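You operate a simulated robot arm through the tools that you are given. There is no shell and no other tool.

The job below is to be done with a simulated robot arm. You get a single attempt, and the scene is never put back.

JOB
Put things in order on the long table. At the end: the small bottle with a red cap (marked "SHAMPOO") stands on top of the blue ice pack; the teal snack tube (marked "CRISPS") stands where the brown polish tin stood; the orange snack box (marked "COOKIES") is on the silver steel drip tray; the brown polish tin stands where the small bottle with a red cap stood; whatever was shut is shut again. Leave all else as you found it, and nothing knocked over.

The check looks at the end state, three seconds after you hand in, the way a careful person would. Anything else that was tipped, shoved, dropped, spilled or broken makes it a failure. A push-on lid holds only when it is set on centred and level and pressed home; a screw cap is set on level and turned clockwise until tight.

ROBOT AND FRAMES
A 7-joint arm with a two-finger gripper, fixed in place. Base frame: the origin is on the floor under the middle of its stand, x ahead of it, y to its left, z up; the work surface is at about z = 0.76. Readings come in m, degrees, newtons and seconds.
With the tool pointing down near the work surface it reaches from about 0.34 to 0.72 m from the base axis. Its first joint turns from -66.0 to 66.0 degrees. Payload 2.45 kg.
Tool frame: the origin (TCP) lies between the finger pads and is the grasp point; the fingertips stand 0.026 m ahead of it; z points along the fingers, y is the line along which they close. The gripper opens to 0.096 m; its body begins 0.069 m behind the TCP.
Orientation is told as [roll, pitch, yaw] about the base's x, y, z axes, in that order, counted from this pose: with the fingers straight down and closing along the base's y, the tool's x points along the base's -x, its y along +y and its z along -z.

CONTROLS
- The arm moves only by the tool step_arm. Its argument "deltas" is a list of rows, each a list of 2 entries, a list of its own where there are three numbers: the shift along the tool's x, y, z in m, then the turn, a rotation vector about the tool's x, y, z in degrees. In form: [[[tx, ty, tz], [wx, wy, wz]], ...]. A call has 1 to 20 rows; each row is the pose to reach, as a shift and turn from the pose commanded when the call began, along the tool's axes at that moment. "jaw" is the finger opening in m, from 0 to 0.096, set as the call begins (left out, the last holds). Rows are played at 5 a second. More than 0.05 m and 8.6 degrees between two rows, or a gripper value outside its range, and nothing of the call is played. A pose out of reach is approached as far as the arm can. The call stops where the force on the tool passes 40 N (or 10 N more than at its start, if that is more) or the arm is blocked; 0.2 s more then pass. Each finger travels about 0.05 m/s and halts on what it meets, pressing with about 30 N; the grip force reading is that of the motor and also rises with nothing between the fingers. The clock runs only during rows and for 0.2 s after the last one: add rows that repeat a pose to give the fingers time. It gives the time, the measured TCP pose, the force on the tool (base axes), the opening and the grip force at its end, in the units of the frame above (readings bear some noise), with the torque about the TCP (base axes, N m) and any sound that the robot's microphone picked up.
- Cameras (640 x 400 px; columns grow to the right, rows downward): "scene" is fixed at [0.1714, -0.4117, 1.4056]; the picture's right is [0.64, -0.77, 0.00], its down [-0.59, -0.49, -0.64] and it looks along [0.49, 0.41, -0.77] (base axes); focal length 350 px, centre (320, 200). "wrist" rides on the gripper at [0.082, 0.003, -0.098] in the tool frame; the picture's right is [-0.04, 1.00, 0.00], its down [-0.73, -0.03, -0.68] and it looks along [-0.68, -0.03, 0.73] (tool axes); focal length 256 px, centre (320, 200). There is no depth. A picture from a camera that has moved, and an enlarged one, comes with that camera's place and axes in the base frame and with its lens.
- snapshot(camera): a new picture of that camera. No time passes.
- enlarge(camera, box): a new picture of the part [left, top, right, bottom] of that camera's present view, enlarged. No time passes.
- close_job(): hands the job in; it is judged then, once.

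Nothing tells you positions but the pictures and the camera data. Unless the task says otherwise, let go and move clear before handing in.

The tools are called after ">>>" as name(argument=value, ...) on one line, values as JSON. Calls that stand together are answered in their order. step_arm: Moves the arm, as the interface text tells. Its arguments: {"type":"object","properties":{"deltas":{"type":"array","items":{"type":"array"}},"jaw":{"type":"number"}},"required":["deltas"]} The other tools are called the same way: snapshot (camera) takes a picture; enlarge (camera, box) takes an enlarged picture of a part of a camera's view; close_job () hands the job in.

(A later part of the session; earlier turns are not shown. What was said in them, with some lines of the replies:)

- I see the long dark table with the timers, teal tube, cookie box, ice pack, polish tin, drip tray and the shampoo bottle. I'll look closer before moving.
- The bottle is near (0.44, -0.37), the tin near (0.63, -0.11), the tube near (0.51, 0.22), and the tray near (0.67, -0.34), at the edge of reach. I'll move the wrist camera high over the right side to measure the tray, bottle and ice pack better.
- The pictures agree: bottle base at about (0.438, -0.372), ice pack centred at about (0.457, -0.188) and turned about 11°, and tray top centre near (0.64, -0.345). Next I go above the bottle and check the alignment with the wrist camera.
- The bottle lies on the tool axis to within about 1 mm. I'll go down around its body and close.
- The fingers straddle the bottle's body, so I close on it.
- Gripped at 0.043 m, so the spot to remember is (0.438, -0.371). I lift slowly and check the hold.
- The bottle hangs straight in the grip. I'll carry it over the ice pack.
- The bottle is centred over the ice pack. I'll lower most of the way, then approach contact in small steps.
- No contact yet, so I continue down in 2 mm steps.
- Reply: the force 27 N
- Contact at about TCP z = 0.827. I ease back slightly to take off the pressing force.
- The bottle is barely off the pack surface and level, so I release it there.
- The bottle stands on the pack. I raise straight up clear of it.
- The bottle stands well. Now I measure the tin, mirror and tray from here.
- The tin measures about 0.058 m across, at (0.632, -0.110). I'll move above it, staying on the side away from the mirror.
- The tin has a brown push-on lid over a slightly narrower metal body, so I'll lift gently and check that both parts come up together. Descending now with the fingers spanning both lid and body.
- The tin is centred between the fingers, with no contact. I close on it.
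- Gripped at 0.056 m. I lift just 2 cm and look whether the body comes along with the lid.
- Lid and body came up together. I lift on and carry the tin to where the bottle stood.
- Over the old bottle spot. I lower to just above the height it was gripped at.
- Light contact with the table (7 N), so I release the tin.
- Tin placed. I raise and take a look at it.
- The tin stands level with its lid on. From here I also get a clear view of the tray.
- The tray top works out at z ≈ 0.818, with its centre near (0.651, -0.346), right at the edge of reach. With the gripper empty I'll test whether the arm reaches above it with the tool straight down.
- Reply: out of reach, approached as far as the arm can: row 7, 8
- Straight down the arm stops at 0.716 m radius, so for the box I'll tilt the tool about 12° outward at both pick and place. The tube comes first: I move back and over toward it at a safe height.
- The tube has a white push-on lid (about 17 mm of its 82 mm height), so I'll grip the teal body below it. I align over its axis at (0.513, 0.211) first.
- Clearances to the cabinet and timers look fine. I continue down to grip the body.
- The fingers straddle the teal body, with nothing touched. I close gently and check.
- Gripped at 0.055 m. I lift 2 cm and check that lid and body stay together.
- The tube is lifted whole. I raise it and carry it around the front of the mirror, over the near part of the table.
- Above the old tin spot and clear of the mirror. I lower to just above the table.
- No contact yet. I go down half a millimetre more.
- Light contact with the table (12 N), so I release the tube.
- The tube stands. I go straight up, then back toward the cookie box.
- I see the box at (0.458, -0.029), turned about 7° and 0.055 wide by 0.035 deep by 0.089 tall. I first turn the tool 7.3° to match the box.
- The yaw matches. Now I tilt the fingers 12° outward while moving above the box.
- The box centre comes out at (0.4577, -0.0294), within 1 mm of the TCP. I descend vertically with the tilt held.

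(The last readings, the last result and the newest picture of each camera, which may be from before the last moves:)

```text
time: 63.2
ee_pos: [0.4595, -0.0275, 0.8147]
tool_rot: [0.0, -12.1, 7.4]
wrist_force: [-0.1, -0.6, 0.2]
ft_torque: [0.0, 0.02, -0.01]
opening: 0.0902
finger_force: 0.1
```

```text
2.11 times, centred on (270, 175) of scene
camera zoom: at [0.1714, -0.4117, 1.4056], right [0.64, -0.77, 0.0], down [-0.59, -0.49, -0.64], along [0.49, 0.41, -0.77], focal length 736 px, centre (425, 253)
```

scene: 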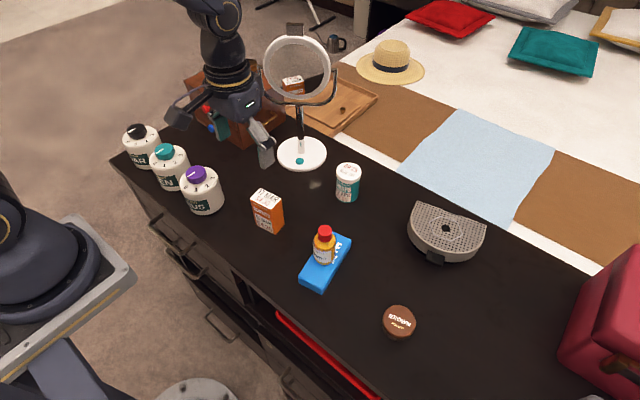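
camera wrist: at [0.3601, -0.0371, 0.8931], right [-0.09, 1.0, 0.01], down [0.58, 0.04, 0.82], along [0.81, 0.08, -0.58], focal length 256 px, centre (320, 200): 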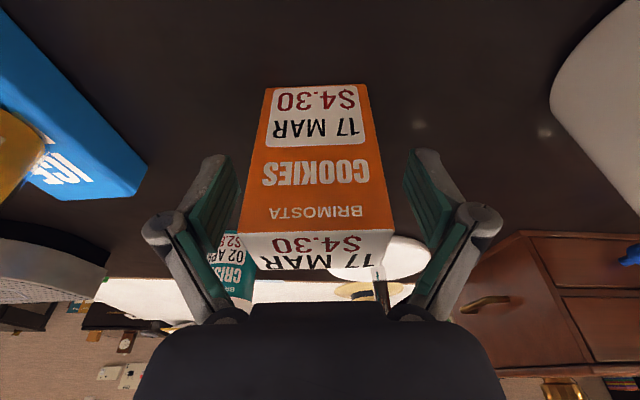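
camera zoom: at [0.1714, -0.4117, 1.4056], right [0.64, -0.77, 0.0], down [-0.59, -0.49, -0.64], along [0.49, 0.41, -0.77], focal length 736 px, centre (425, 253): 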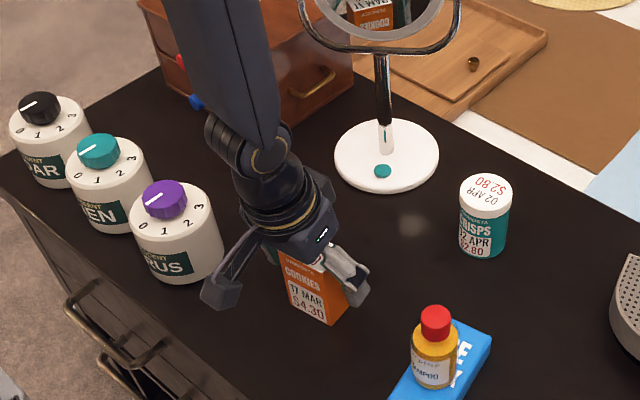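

Well aligned; I trim 1.5 mm sideways and close on the box.

>>> step_arm(deltas=[[[0, -0.0015, 0], [0, 0, 0]], [[0, -0.0015, 0], [0, 0, 0]]], jaw=0.08)

>>> step_arm(deltas=[[[0, 0, 0], [0, 0, 0]], [[0, 0, 0], [0, 0, 0]], [[0, 0, 0], [0, 0, 0]], [[0, 0, 0], [0, 0, 0]], [[0, 0, 0], [0, 0, 0]]], jaw=0.045)

>>> snapshot(camera="wrist")

>>> enlarge(camera="scene", box=[200, 130, 340, 250])

```text
time: 63.8
ee_pos: [0.4597, -0.0303, 0.8149]
tool_rot: [-0.1, -12.0, 7.3]
wrist_force: [-1.2, -0.7, -0.3]
ft_torque: [-0.01, 0.0, -0.06]
opening: 0.08
finger_force: 0.0
```

```text
time: 65.0
ee_pos: [0.4589, -0.0286, 0.8146]
tool_rot: [0.0, -12.0, 7.3]
wrist_force: [-0.5, 1.0, 3.5]
ft_torque: [-0.06, 0.0, -0.02]
opening: 0.0554
finger_force: 29.7
```

```text
taken
camera wrist: at [0.3602, -0.0386, 0.8936], right [-0.09, 1.0, 0.01], down [0.58, 0.04, 0.82], along [0.81, 0.08, -0.58], focal length 256 px, centre (320, 200)
```

wrist: 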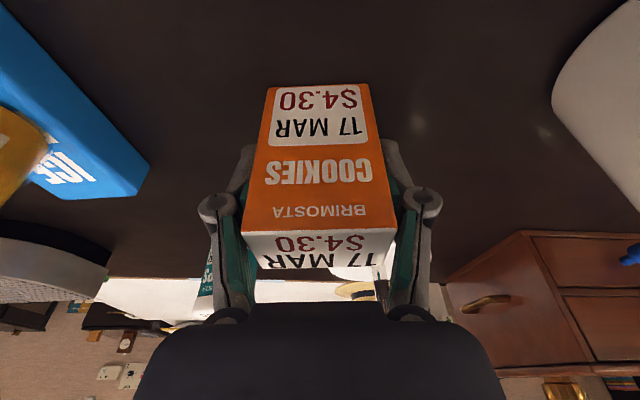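

```text
3.33 times, centred on (270, 190) of scene
camera zoom: at [0.1713, -0.4117, 1.4056], right [0.64, -0.77, 0.0], down [-0.59, -0.49, -0.64], along [0.49, 0.41, -0.77], focal length 1166 px, centre (487, 233)
```

zoom: 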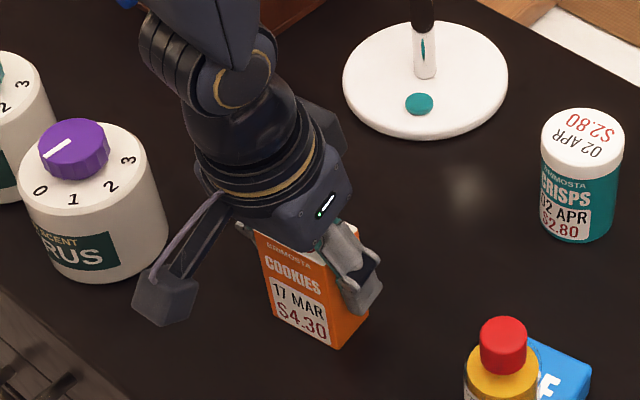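

Firm hold on the box. I lift 2 cm vertically and check.

>>> step_arm(deltas=[[[-0.001, 0, -0.0049], [0, 0, 0]], [[-0.0021, 0, -0.0098], [0, 0, 0]], [[-0.0042, 0, -0.0196], [0, 0, 0]], [[-0.0042, 0, -0.0196], [0, 0, 0]]])

>>> snapshot(camera="wrist")

```text
time: 66.0
ee_pos: [0.4579, -0.0295, 0.8357]
tool_rot: [0.1, -12.1, 7.3]
wrist_force: [0.0, 0.6, -1.2]
ft_torque: [-0.02, -0.01, 0.01]
opening: 0.0552
finger_force: 30.1
```

```text
taken
camera wrist: at [0.3602, -0.0385, 0.9142], right [-0.09, 1.0, 0.01], down [0.58, 0.04, 0.82], along [0.81, 0.08, -0.58], focal length 256 px, centre (320, 200)
```

wrist: 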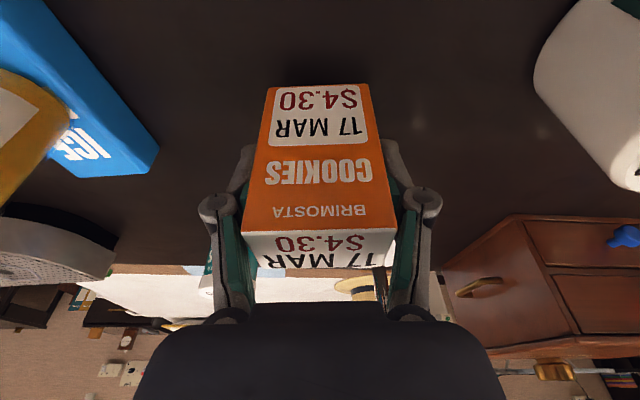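

The box is held square. I lift to about z = 1.0 and carry it to above the tray.

>>> step_arm(deltas=[[[-0.0069, 0, -0.0323], [0, 0, 0]], [[-0.0137, 0, -0.0646], [0, 0, 0]], [[-0.0206, 0, -0.0968], [0, 0, 0]], [[-0.0274, 0, -0.1291], [0, 0, 0]], [[-0.0343, 0, -0.1614], [0, 0, 0]], [[-0.0462, -0.0276, -0.1589], [0, 0, 0]], [[-0.0581, -0.0552, -0.1563], [0, 0, 0]], [[-0.07, -0.0828, -0.1538], [0, 0, 0]], [[-0.0819, -0.1104, -0.1513], [0, 0, 0]], [[-0.0939, -0.138, -0.1487], [0, 0, 0]], [[-0.1058, -0.1657, -0.1462], [0, 0, 0]], [[-0.1177, -0.1933, -0.1437], [0, 0, 0]], [[-0.1296, -0.2209, -0.1411], [0, 0, 0]], [[-0.1415, -0.2485, -0.1386], [0, 0, 0]], [[-0.1534, -0.2761, -0.1361], [0, 0, 0]], [[-0.1653, -0.3037, -0.1335], [0, 0, 0]], [[-0.1772, -0.3313, -0.131], [0, 0, 0]], [[-0.1772, -0.3313, -0.131], [0, 0, 0]], [[-0.1772, -0.3313, -0.131], [0, 0, 0]]])

>>> snapshot(camera="wrist")

>>> snapshot(camera="scene")

```text
time: 70.0
ee_pos: [0.6452, -0.3384, 0.9998]
tool_rot: [0.0, -12.0, 7.4]
wrist_force: [-0.6, -0.4, -0.5]
ft_torque: [0.04, 0.0, -0.01]
opening: 0.0554
finger_force: 30.2
```

```text
taken
camera wrist: at [0.5473, -0.3472, 1.0783], right [-0.09, 1.0, 0.01], down [0.58, 0.04, 0.82], along [0.81, 0.08, -0.58], focal length 256 px, centre (320, 200)
```

wrist: 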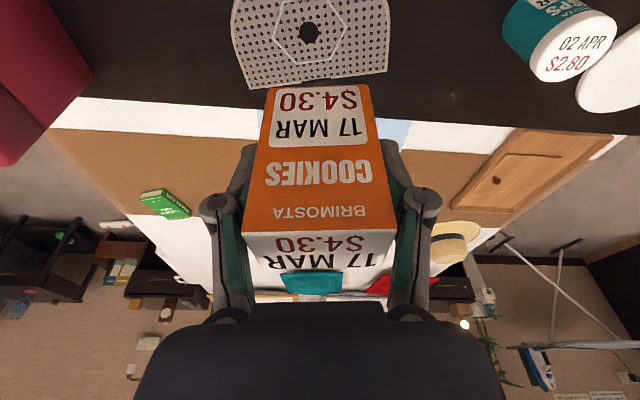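

```text
taken
```

scene: 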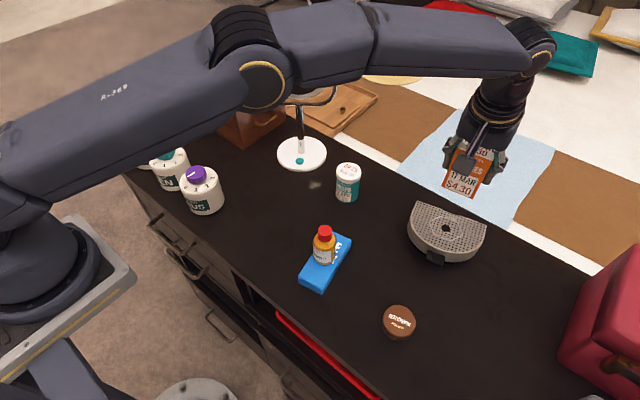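

In position above the tray, within reach. I lower vertically, stopping about 1 cm above the tray surface.

>>> step_arm(deltas=[[[0.0052, 0, 0.0245], [0, 0, 0]], [[0.0104, 0, 0.0489], [0, 0, 0]], [[0.0156, 0, 0.0734], [0, 0, 0]], [[0.0198, 0, 0.0929], [0, 0, 0]], [[0.0229, 0, 0.1076], [0, 0, 0]], [[0.0239, 0, 0.1125], [0, 0, 0]], [[0.0239, 0, 0.1125], [0, 0, 0]]])

>>> snapshot(camera="wrist")

>>> enlarge(camera="scene", box=[390, 140, 530, 280])

```text
time: 71.6
ee_pos: [0.6465, -0.3404, 0.884]
tool_rot: [0.0, -12.0, 7.3]
wrist_force: [-0.2, -0.6, -0.9]
ft_torque: [-0.01, 0.04, 0.0]
opening: 0.0551
finger_force: 30.4
```

```text
taken
camera wrist: at [0.5472, -0.3488, 0.9635], right [-0.09, 1.0, 0.01], down [0.58, 0.04, 0.82], along [0.81, 0.08, -0.58], focal length 256 px, centre (320, 200)
```

wrist: 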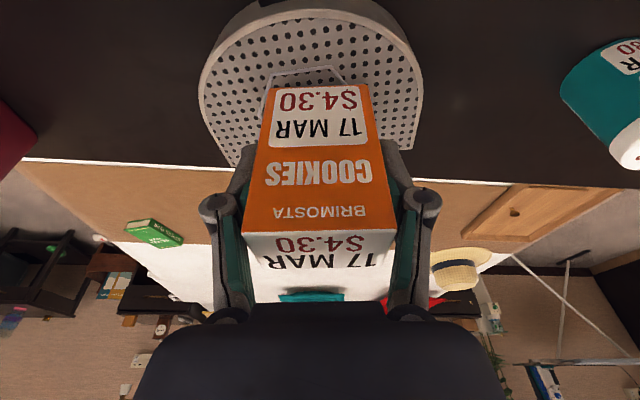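

```text
2.86 times, centred on (460, 210) of scene
camera zoom: at [0.1714, -0.4117, 1.4056], right [0.64, -0.77, 0.0], down [-0.59, -0.49, -0.64], along [0.49, 0.41, -0.77], focal length 999 px, centre (-80, 171)
```

zoom: 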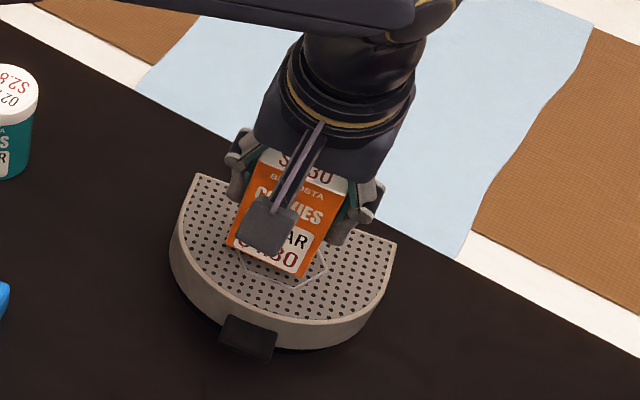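

>>> step_arm(deltas=[[[0.0006, 0, 0.0029], [0, 0, 0]], [[0.0012, 0, 0.0059], [0, 0, 0]], [[0.0012, 0, 0.0059], [0, 0, 0]]])

>>> step_arm(deltas=[[[0.0004, 0, 0.002], [0, 0, 0]], [[0.0004, 0, 0.002], [0, 0, 0]]])

```text
time: 72.4
ee_pos: [0.6457, -0.3405, 0.8783]
tool_rot: [0.0, -12.0, 7.2]
wrist_force: [-0.4, -1.0, -1.1]
ft_torque: [-0.04, 0.0, 0.0]
opening: 0.0552
finger_force: 29.9
```

```text
time: 73.0
ee_pos: [0.646, -0.3392, 0.8769]
tool_rot: [0.0, -12.0, 7.3]
wrist_force: [0.2, -0.1, -1.3]
ft_torque: [-0.04, 0.01, -0.01]
opening: 0.0555
finger_force: 29.8
```

No contact yet. I continue in 1.5 mm steps.

>>> step_arm(deltas=[[[0.0003, 0, 0.0015], [0, 0, 0]], [[0.0003, 0, 0.0015], [0, 0, 0]]])

>>> step_arm(deltas=[[[0.0003, 0, 0.0015], [0, 0, 0]], [[0.0003, 0, 0.0015], [0, 0, 0]]])

```text
time: 73.6
ee_pos: [0.6455, -0.339, 0.876]
tool_rot: [0.1, -12.0, 7.3]
wrist_force: [0.1, -0.6, -1.3]
ft_torque: [0.02, 0.02, 0.01]
opening: 0.055
finger_force: 29.8
```

```text
time: 74.2
ee_pos: [0.6447, -0.34, 0.8734]
tool_rot: [0.0, -12.1, 7.3]
wrist_force: [0.3, -0.1, -1.0]
ft_torque: [-0.02, 0.01, -0.03]
opening: 0.0554
finger_force: 30.0
```

>>> step_arm(deltas=[[[0.0003, 0, 0.0015], [0, 0, 0]], [[0.0003, 0, 0.0015], [0, 0, 0]]])

>>> enlarge(camera="scene", box=[390, 160, 500, 280])

```text
time: 74.8
ee_pos: [0.6463, -0.3392, 0.8715]
tool_rot: [0.0, -11.9, 7.3]
wrist_force: [-1.1, 1.0, 3.8]
ft_torque: [-0.05, 0.04, -0.03]
opening: 0.0554
finger_force: 30.2
```

```text
3.33 times, centred on (445, 220) of scene
camera zoom: at [0.1713, -0.4116, 1.4056], right [0.64, -0.77, 0.0], down [-0.59, -0.49, -0.64], along [0.49, 0.41, -0.77], focal length 1166 px, centre (-97, 133)
```

zoom: 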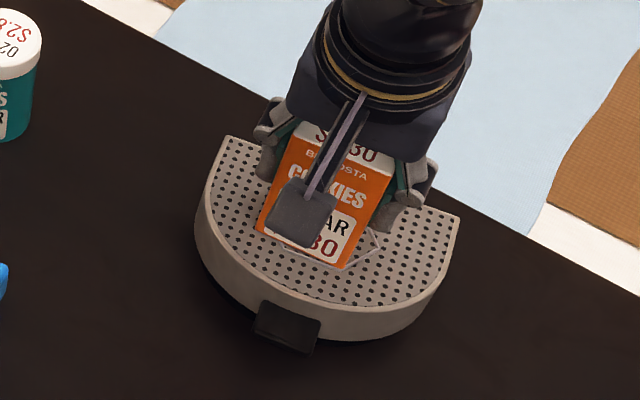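

Light contact at the expected tray height. I release the box.

>>> step_arm(deltas=[[[0, 0, 0], [0, 0, 0]], [[0, 0, 0], [0, 0, 0]], [[0, 0, 0], [0, 0, 0]], [[0, 0, 0], [0, 0, 0]]], jaw=0.09)

>>> snapshot(camera="wrist")

>>> enlarge(camera="scene", box=[390, 160, 500, 280])

```text
time: 75.8
ee_pos: [0.6457, -0.3398, 0.8716]
tool_rot: [0.0, -12.0, 7.3]
wrist_force: [0.3, 0.2, 0.1]
ft_torque: [-0.03, 0.02, -0.03]
opening: 0.0899
finger_force: 0.0
```

```text
taken
camera wrist: at [0.547, -0.3485, 0.9509], right [-0.09, 1.0, 0.01], down [0.58, 0.04, 0.82], along [0.81, 0.08, -0.58], focal length 256 px, centre (320, 200)
```

wrist: 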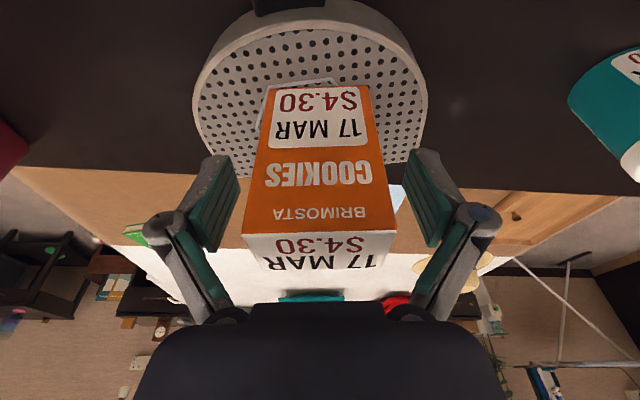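

```text
3.33 times, centred on (445, 220) of scene
camera zoom: at [0.1714, -0.4117, 1.4056], right [0.64, -0.77, 0.0], down [-0.59, -0.49, -0.64], along [0.49, 0.41, -0.77], focal length 1166 px, centre (-97, 133)
```

zoom: 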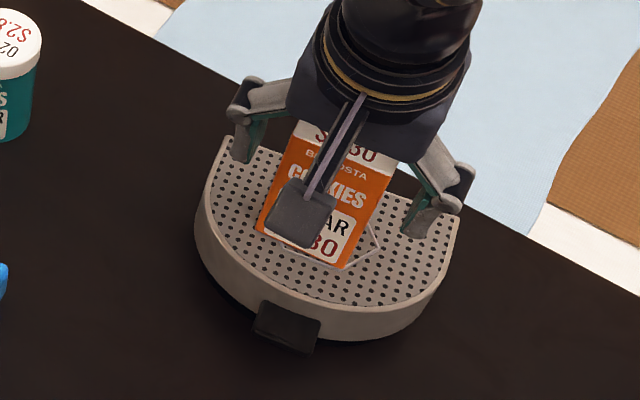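

The box stands on the tray. I rise straight up and clear.

>>> step_arm(deltas=[[[-0.0042, 0, -0.0196], [0, 0, 0]], [[-0.0104, 0, -0.0489], [0, 0, 0]], [[-0.0166, 0, -0.0782], [0, 0, 0]], [[-0.0229, 0, -0.1076], [0, 0, 0]], [[-0.0291, 0, -0.1369], [0, 0, 0]], [[-0.0312, 0, -0.1467], [0, 0, 0]], [[-0.0312, 0, -0.1467], [0, 0, 0]]], jaw=0.09)

>>> snapshot(camera="wrist")

>>> snapshot(camera="scene")

```text
time: 77.4
ee_pos: [0.6457, -0.3401, 1.0227]
tool_rot: [0.0, -12.0, 7.3]
wrist_force: [-0.3, 1.1, 0.4]
ft_torque: [0.0, 0.04, -0.02]
opening: 0.0898
finger_force: 0.0
```

```text
taken
camera wrist: at [0.5475, -0.348, 1.1019], right [-0.09, 1.0, 0.01], down [0.58, 0.04, 0.82], along [0.81, 0.08, -0.58], focal length 256 px, centre (320, 200)
```

wrist: 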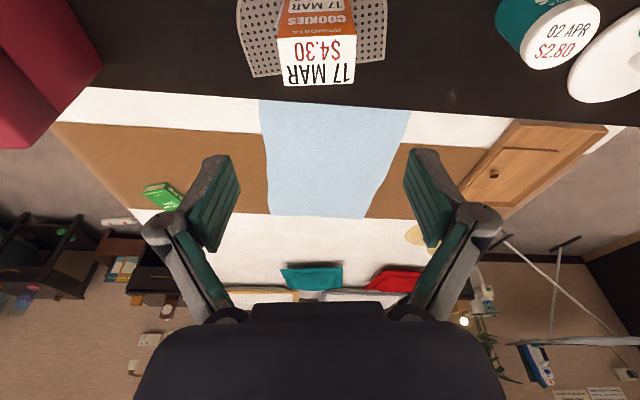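

```text
taken
```

scene: 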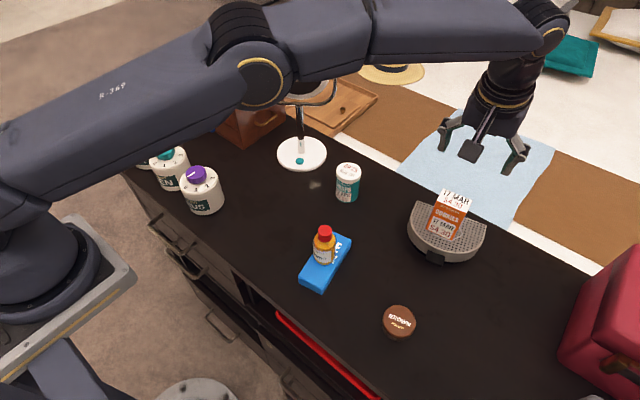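

All four items are placed. I back the arm away to inspect the whole table unobstructed.

>>> step_arm(deltas=[[[0.0102, 0.0058, -0.025], [0, 0, 0]], [[0.0305, 0.0288, -0.04], [0, 0, 0]], [[0.0508, 0.0518, -0.05], [0, 0, 0]], [[0.0711, 0.0748, -0.06], [0, 0, 0]], [[0.0914, 0.0978, -0.07], [0, 0, 0]], [[0.1117, 0.1208, -0.08], [0, 0, 0]], [[0.132, 0.1438, -0.09], [0, 0, 0]], [[0.1523, 0.1668, -0.1], [0, 0, 0]], [[0.1726, 0.1898, -0.108], [0, 0, 0]], [[0.1929, 0.2128, -0.112], [0, 0, 0]], [[0.2031, 0.2302, -0.1148], [0, 0, 0]], [[0.2031, 0.2302, -0.1148], [0, 4, 0]], [[0.2031, 0.2302, -0.1148], [0, 8, 0]], [[0.2031, 0.2302, -0.1148], [0, 12, 0]], [[0.2031, 0.2302, -0.1148], [0, 12, 0]]], jaw=0.096)

>>> snapshot(camera="scene")

>>> snapshot(camera="wrist")

>>> enlarge(camera="scene", box=[280, 140, 520, 350])

```text
time: 80.6
ee_pos: [0.3965, -0.1403, 1.0924]
tool_rot: [-0.1, 0.1, 7.3]
wrist_force: [-0.2, 0.0, 0.5]
ft_torque: [0.02, -0.03, 0.0]
opening: 0.0962
finger_force: 0.0
```

```text
taken
```

scene: 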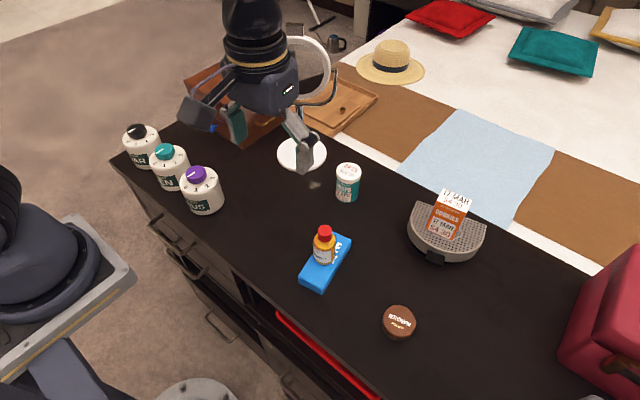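

```text
taken
camera wrist: at [0.3163, -0.146, 1.1904], right [-0.09, 1.0, 0.0], down [0.73, 0.06, 0.68], along [0.68, 0.06, -0.73], focal length 256 px, centre (320, 200)
```

wrist: 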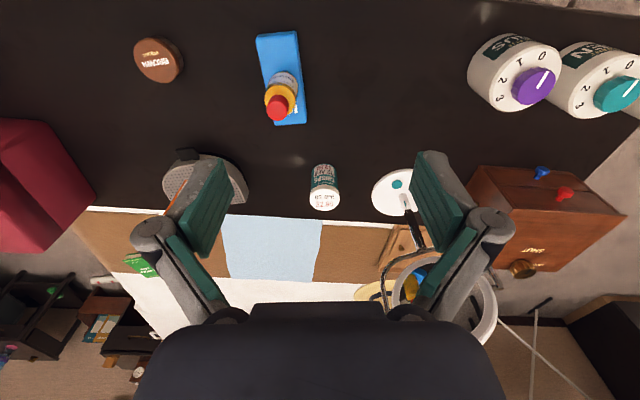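

```text
1.90 times, centred on (400, 245) of scene
camera zoom: at [0.1714, -0.4117, 1.4056], right [0.64, -0.77, 0.0], down [-0.59, -0.49, -0.64], along [0.49, 0.41, -0.77], focal length 666 px, centre (168, 114)
```

zoom: 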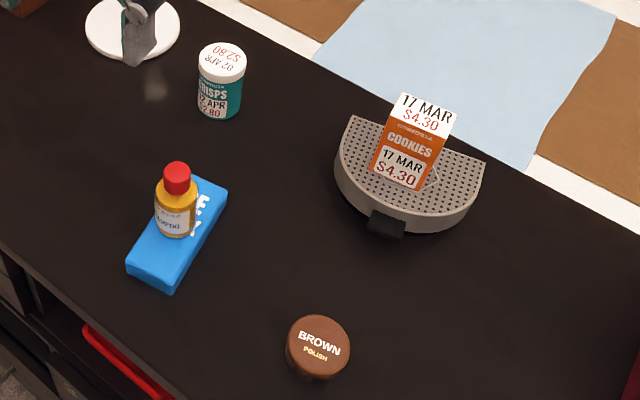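

>>> enlarge(camera="scene", box=[370, 290, 430, 350])

>>> enlarge(camera="scene", box=[320, 150, 380, 210])

>>> enlarge(camera="scene", box=[395, 175, 495, 275])

>>> enlarge(camera="scene", box=[285, 210, 365, 300])

>>> enlarge(camera="scene", box=[110, 40, 350, 220])

```text
6.67 times, centred on (400, 320) of scene
camera zoom: at [0.1714, -0.4117, 1.4056], right [0.64, -0.77, 0.0], down [-0.59, -0.49, -0.64], along [0.49, 0.41, -0.77], focal length 2332 px, centre (-213, -600)
```

zoom: 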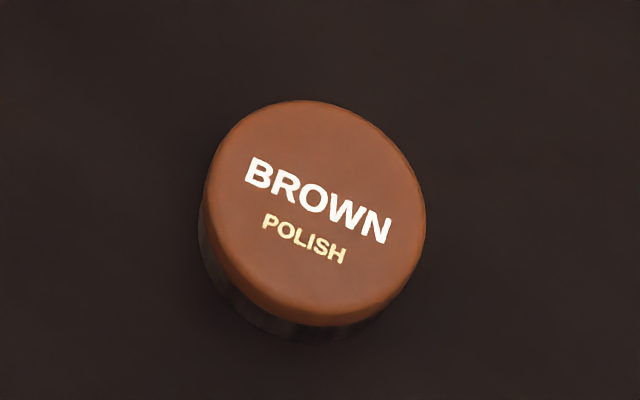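

```text
6.67 times, centred on (350, 180) of scene
camera zoom: at [0.1714, -0.4117, 1.4056], right [0.64, -0.77, 0.0], down [-0.59, -0.49, -0.64], along [0.49, 0.41, -0.77], focal length 2332 px, centre (120, 333)
```

zoom: 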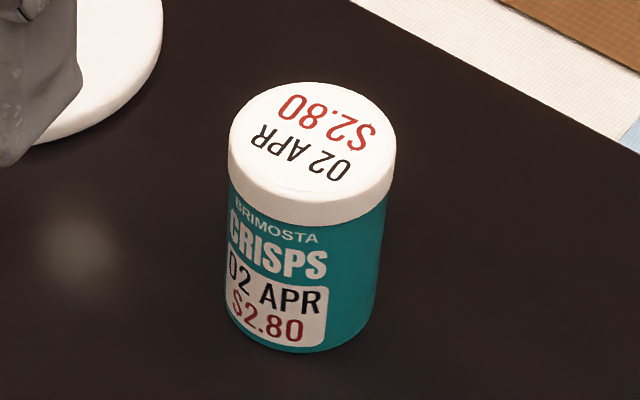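

```text
4.00 times, centred on (445, 225) of scene
camera zoom: at [0.1714, -0.4117, 1.4056], right [0.64, -0.77, 0.0], down [-0.59, -0.49, -0.64], along [0.49, 0.41, -0.77], focal length 1399 px, centre (-180, 100)
```

zoom: 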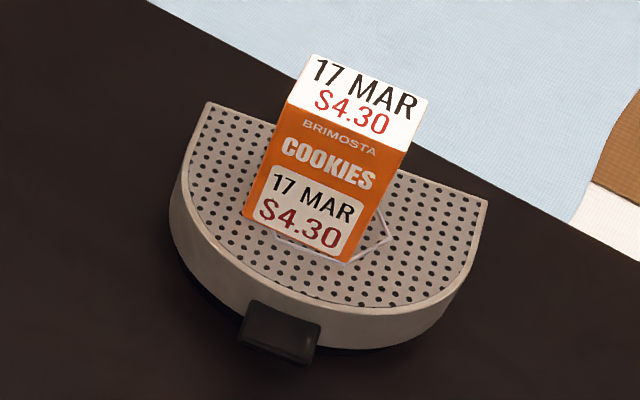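

```text
4.44 times, centred on (325, 255) of scene
camera zoom: at [0.1714, -0.4117, 1.4056], right [0.64, -0.77, 0.0], down [-0.59, -0.49, -0.64], along [0.49, 0.41, -0.77], focal length 1555 px, centre (298, -44)
```

zoom: 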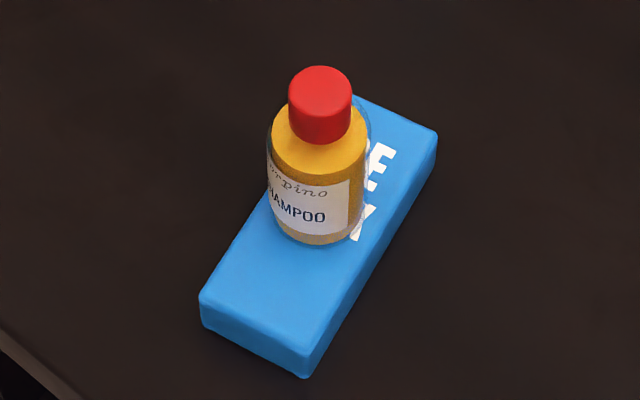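

```text
2.22 times, centred on (230, 130) of scene
camera zoom: at [0.1714, -0.4117, 1.4056], right [0.64, -0.77, 0.0], down [-0.59, -0.49, -0.64], along [0.49, 0.41, -0.77], focal length 777 px, centre (520, 356)
```

zoom: 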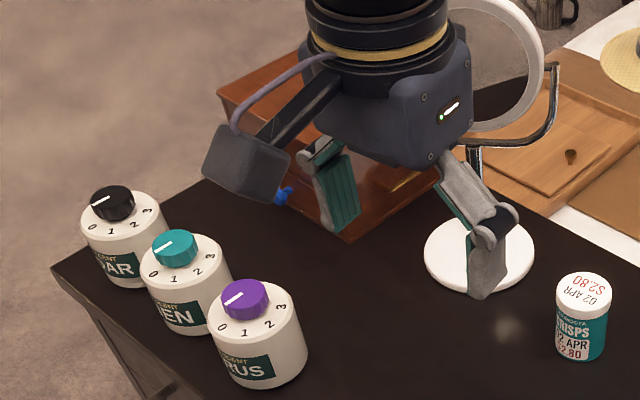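

Final check: the shampoo bottle stands on the ice pack, and the crisps tube stands upright where the tin was. The cookie box stands on the tray and the tin sits level where the bottle was, with both lids on. Timers, mirror, cabinet and tray look unmoved, nothing was opened, and the gripper is empty and clear, so I hand in.

>>> close_job()

```text
The job is handed in.
```

The job is handed in; I haven't seen the result of the check. In the last pictures before handing in, everything asked for was in place:

- **Shampoo bottle:** it stands upright near the middle of the blue ice pack.
- **Brown polish tin:** it sits level where the bottle stood, with its lid on.
- **Crisps tube:** it stands upright where the tin was, with its lid on.
- **Cookie box:** it stands upright on the steel drip tray. The tray is at the edge of the arm's reach, so I tilted the gripper to place the box. It ended up close to the middle of the tray.

I opened nothing, so there was nothing to shut again. The timers, mirror, cabinet, tray and ice pack look unmoved. The gripper is empty and clear of everything.
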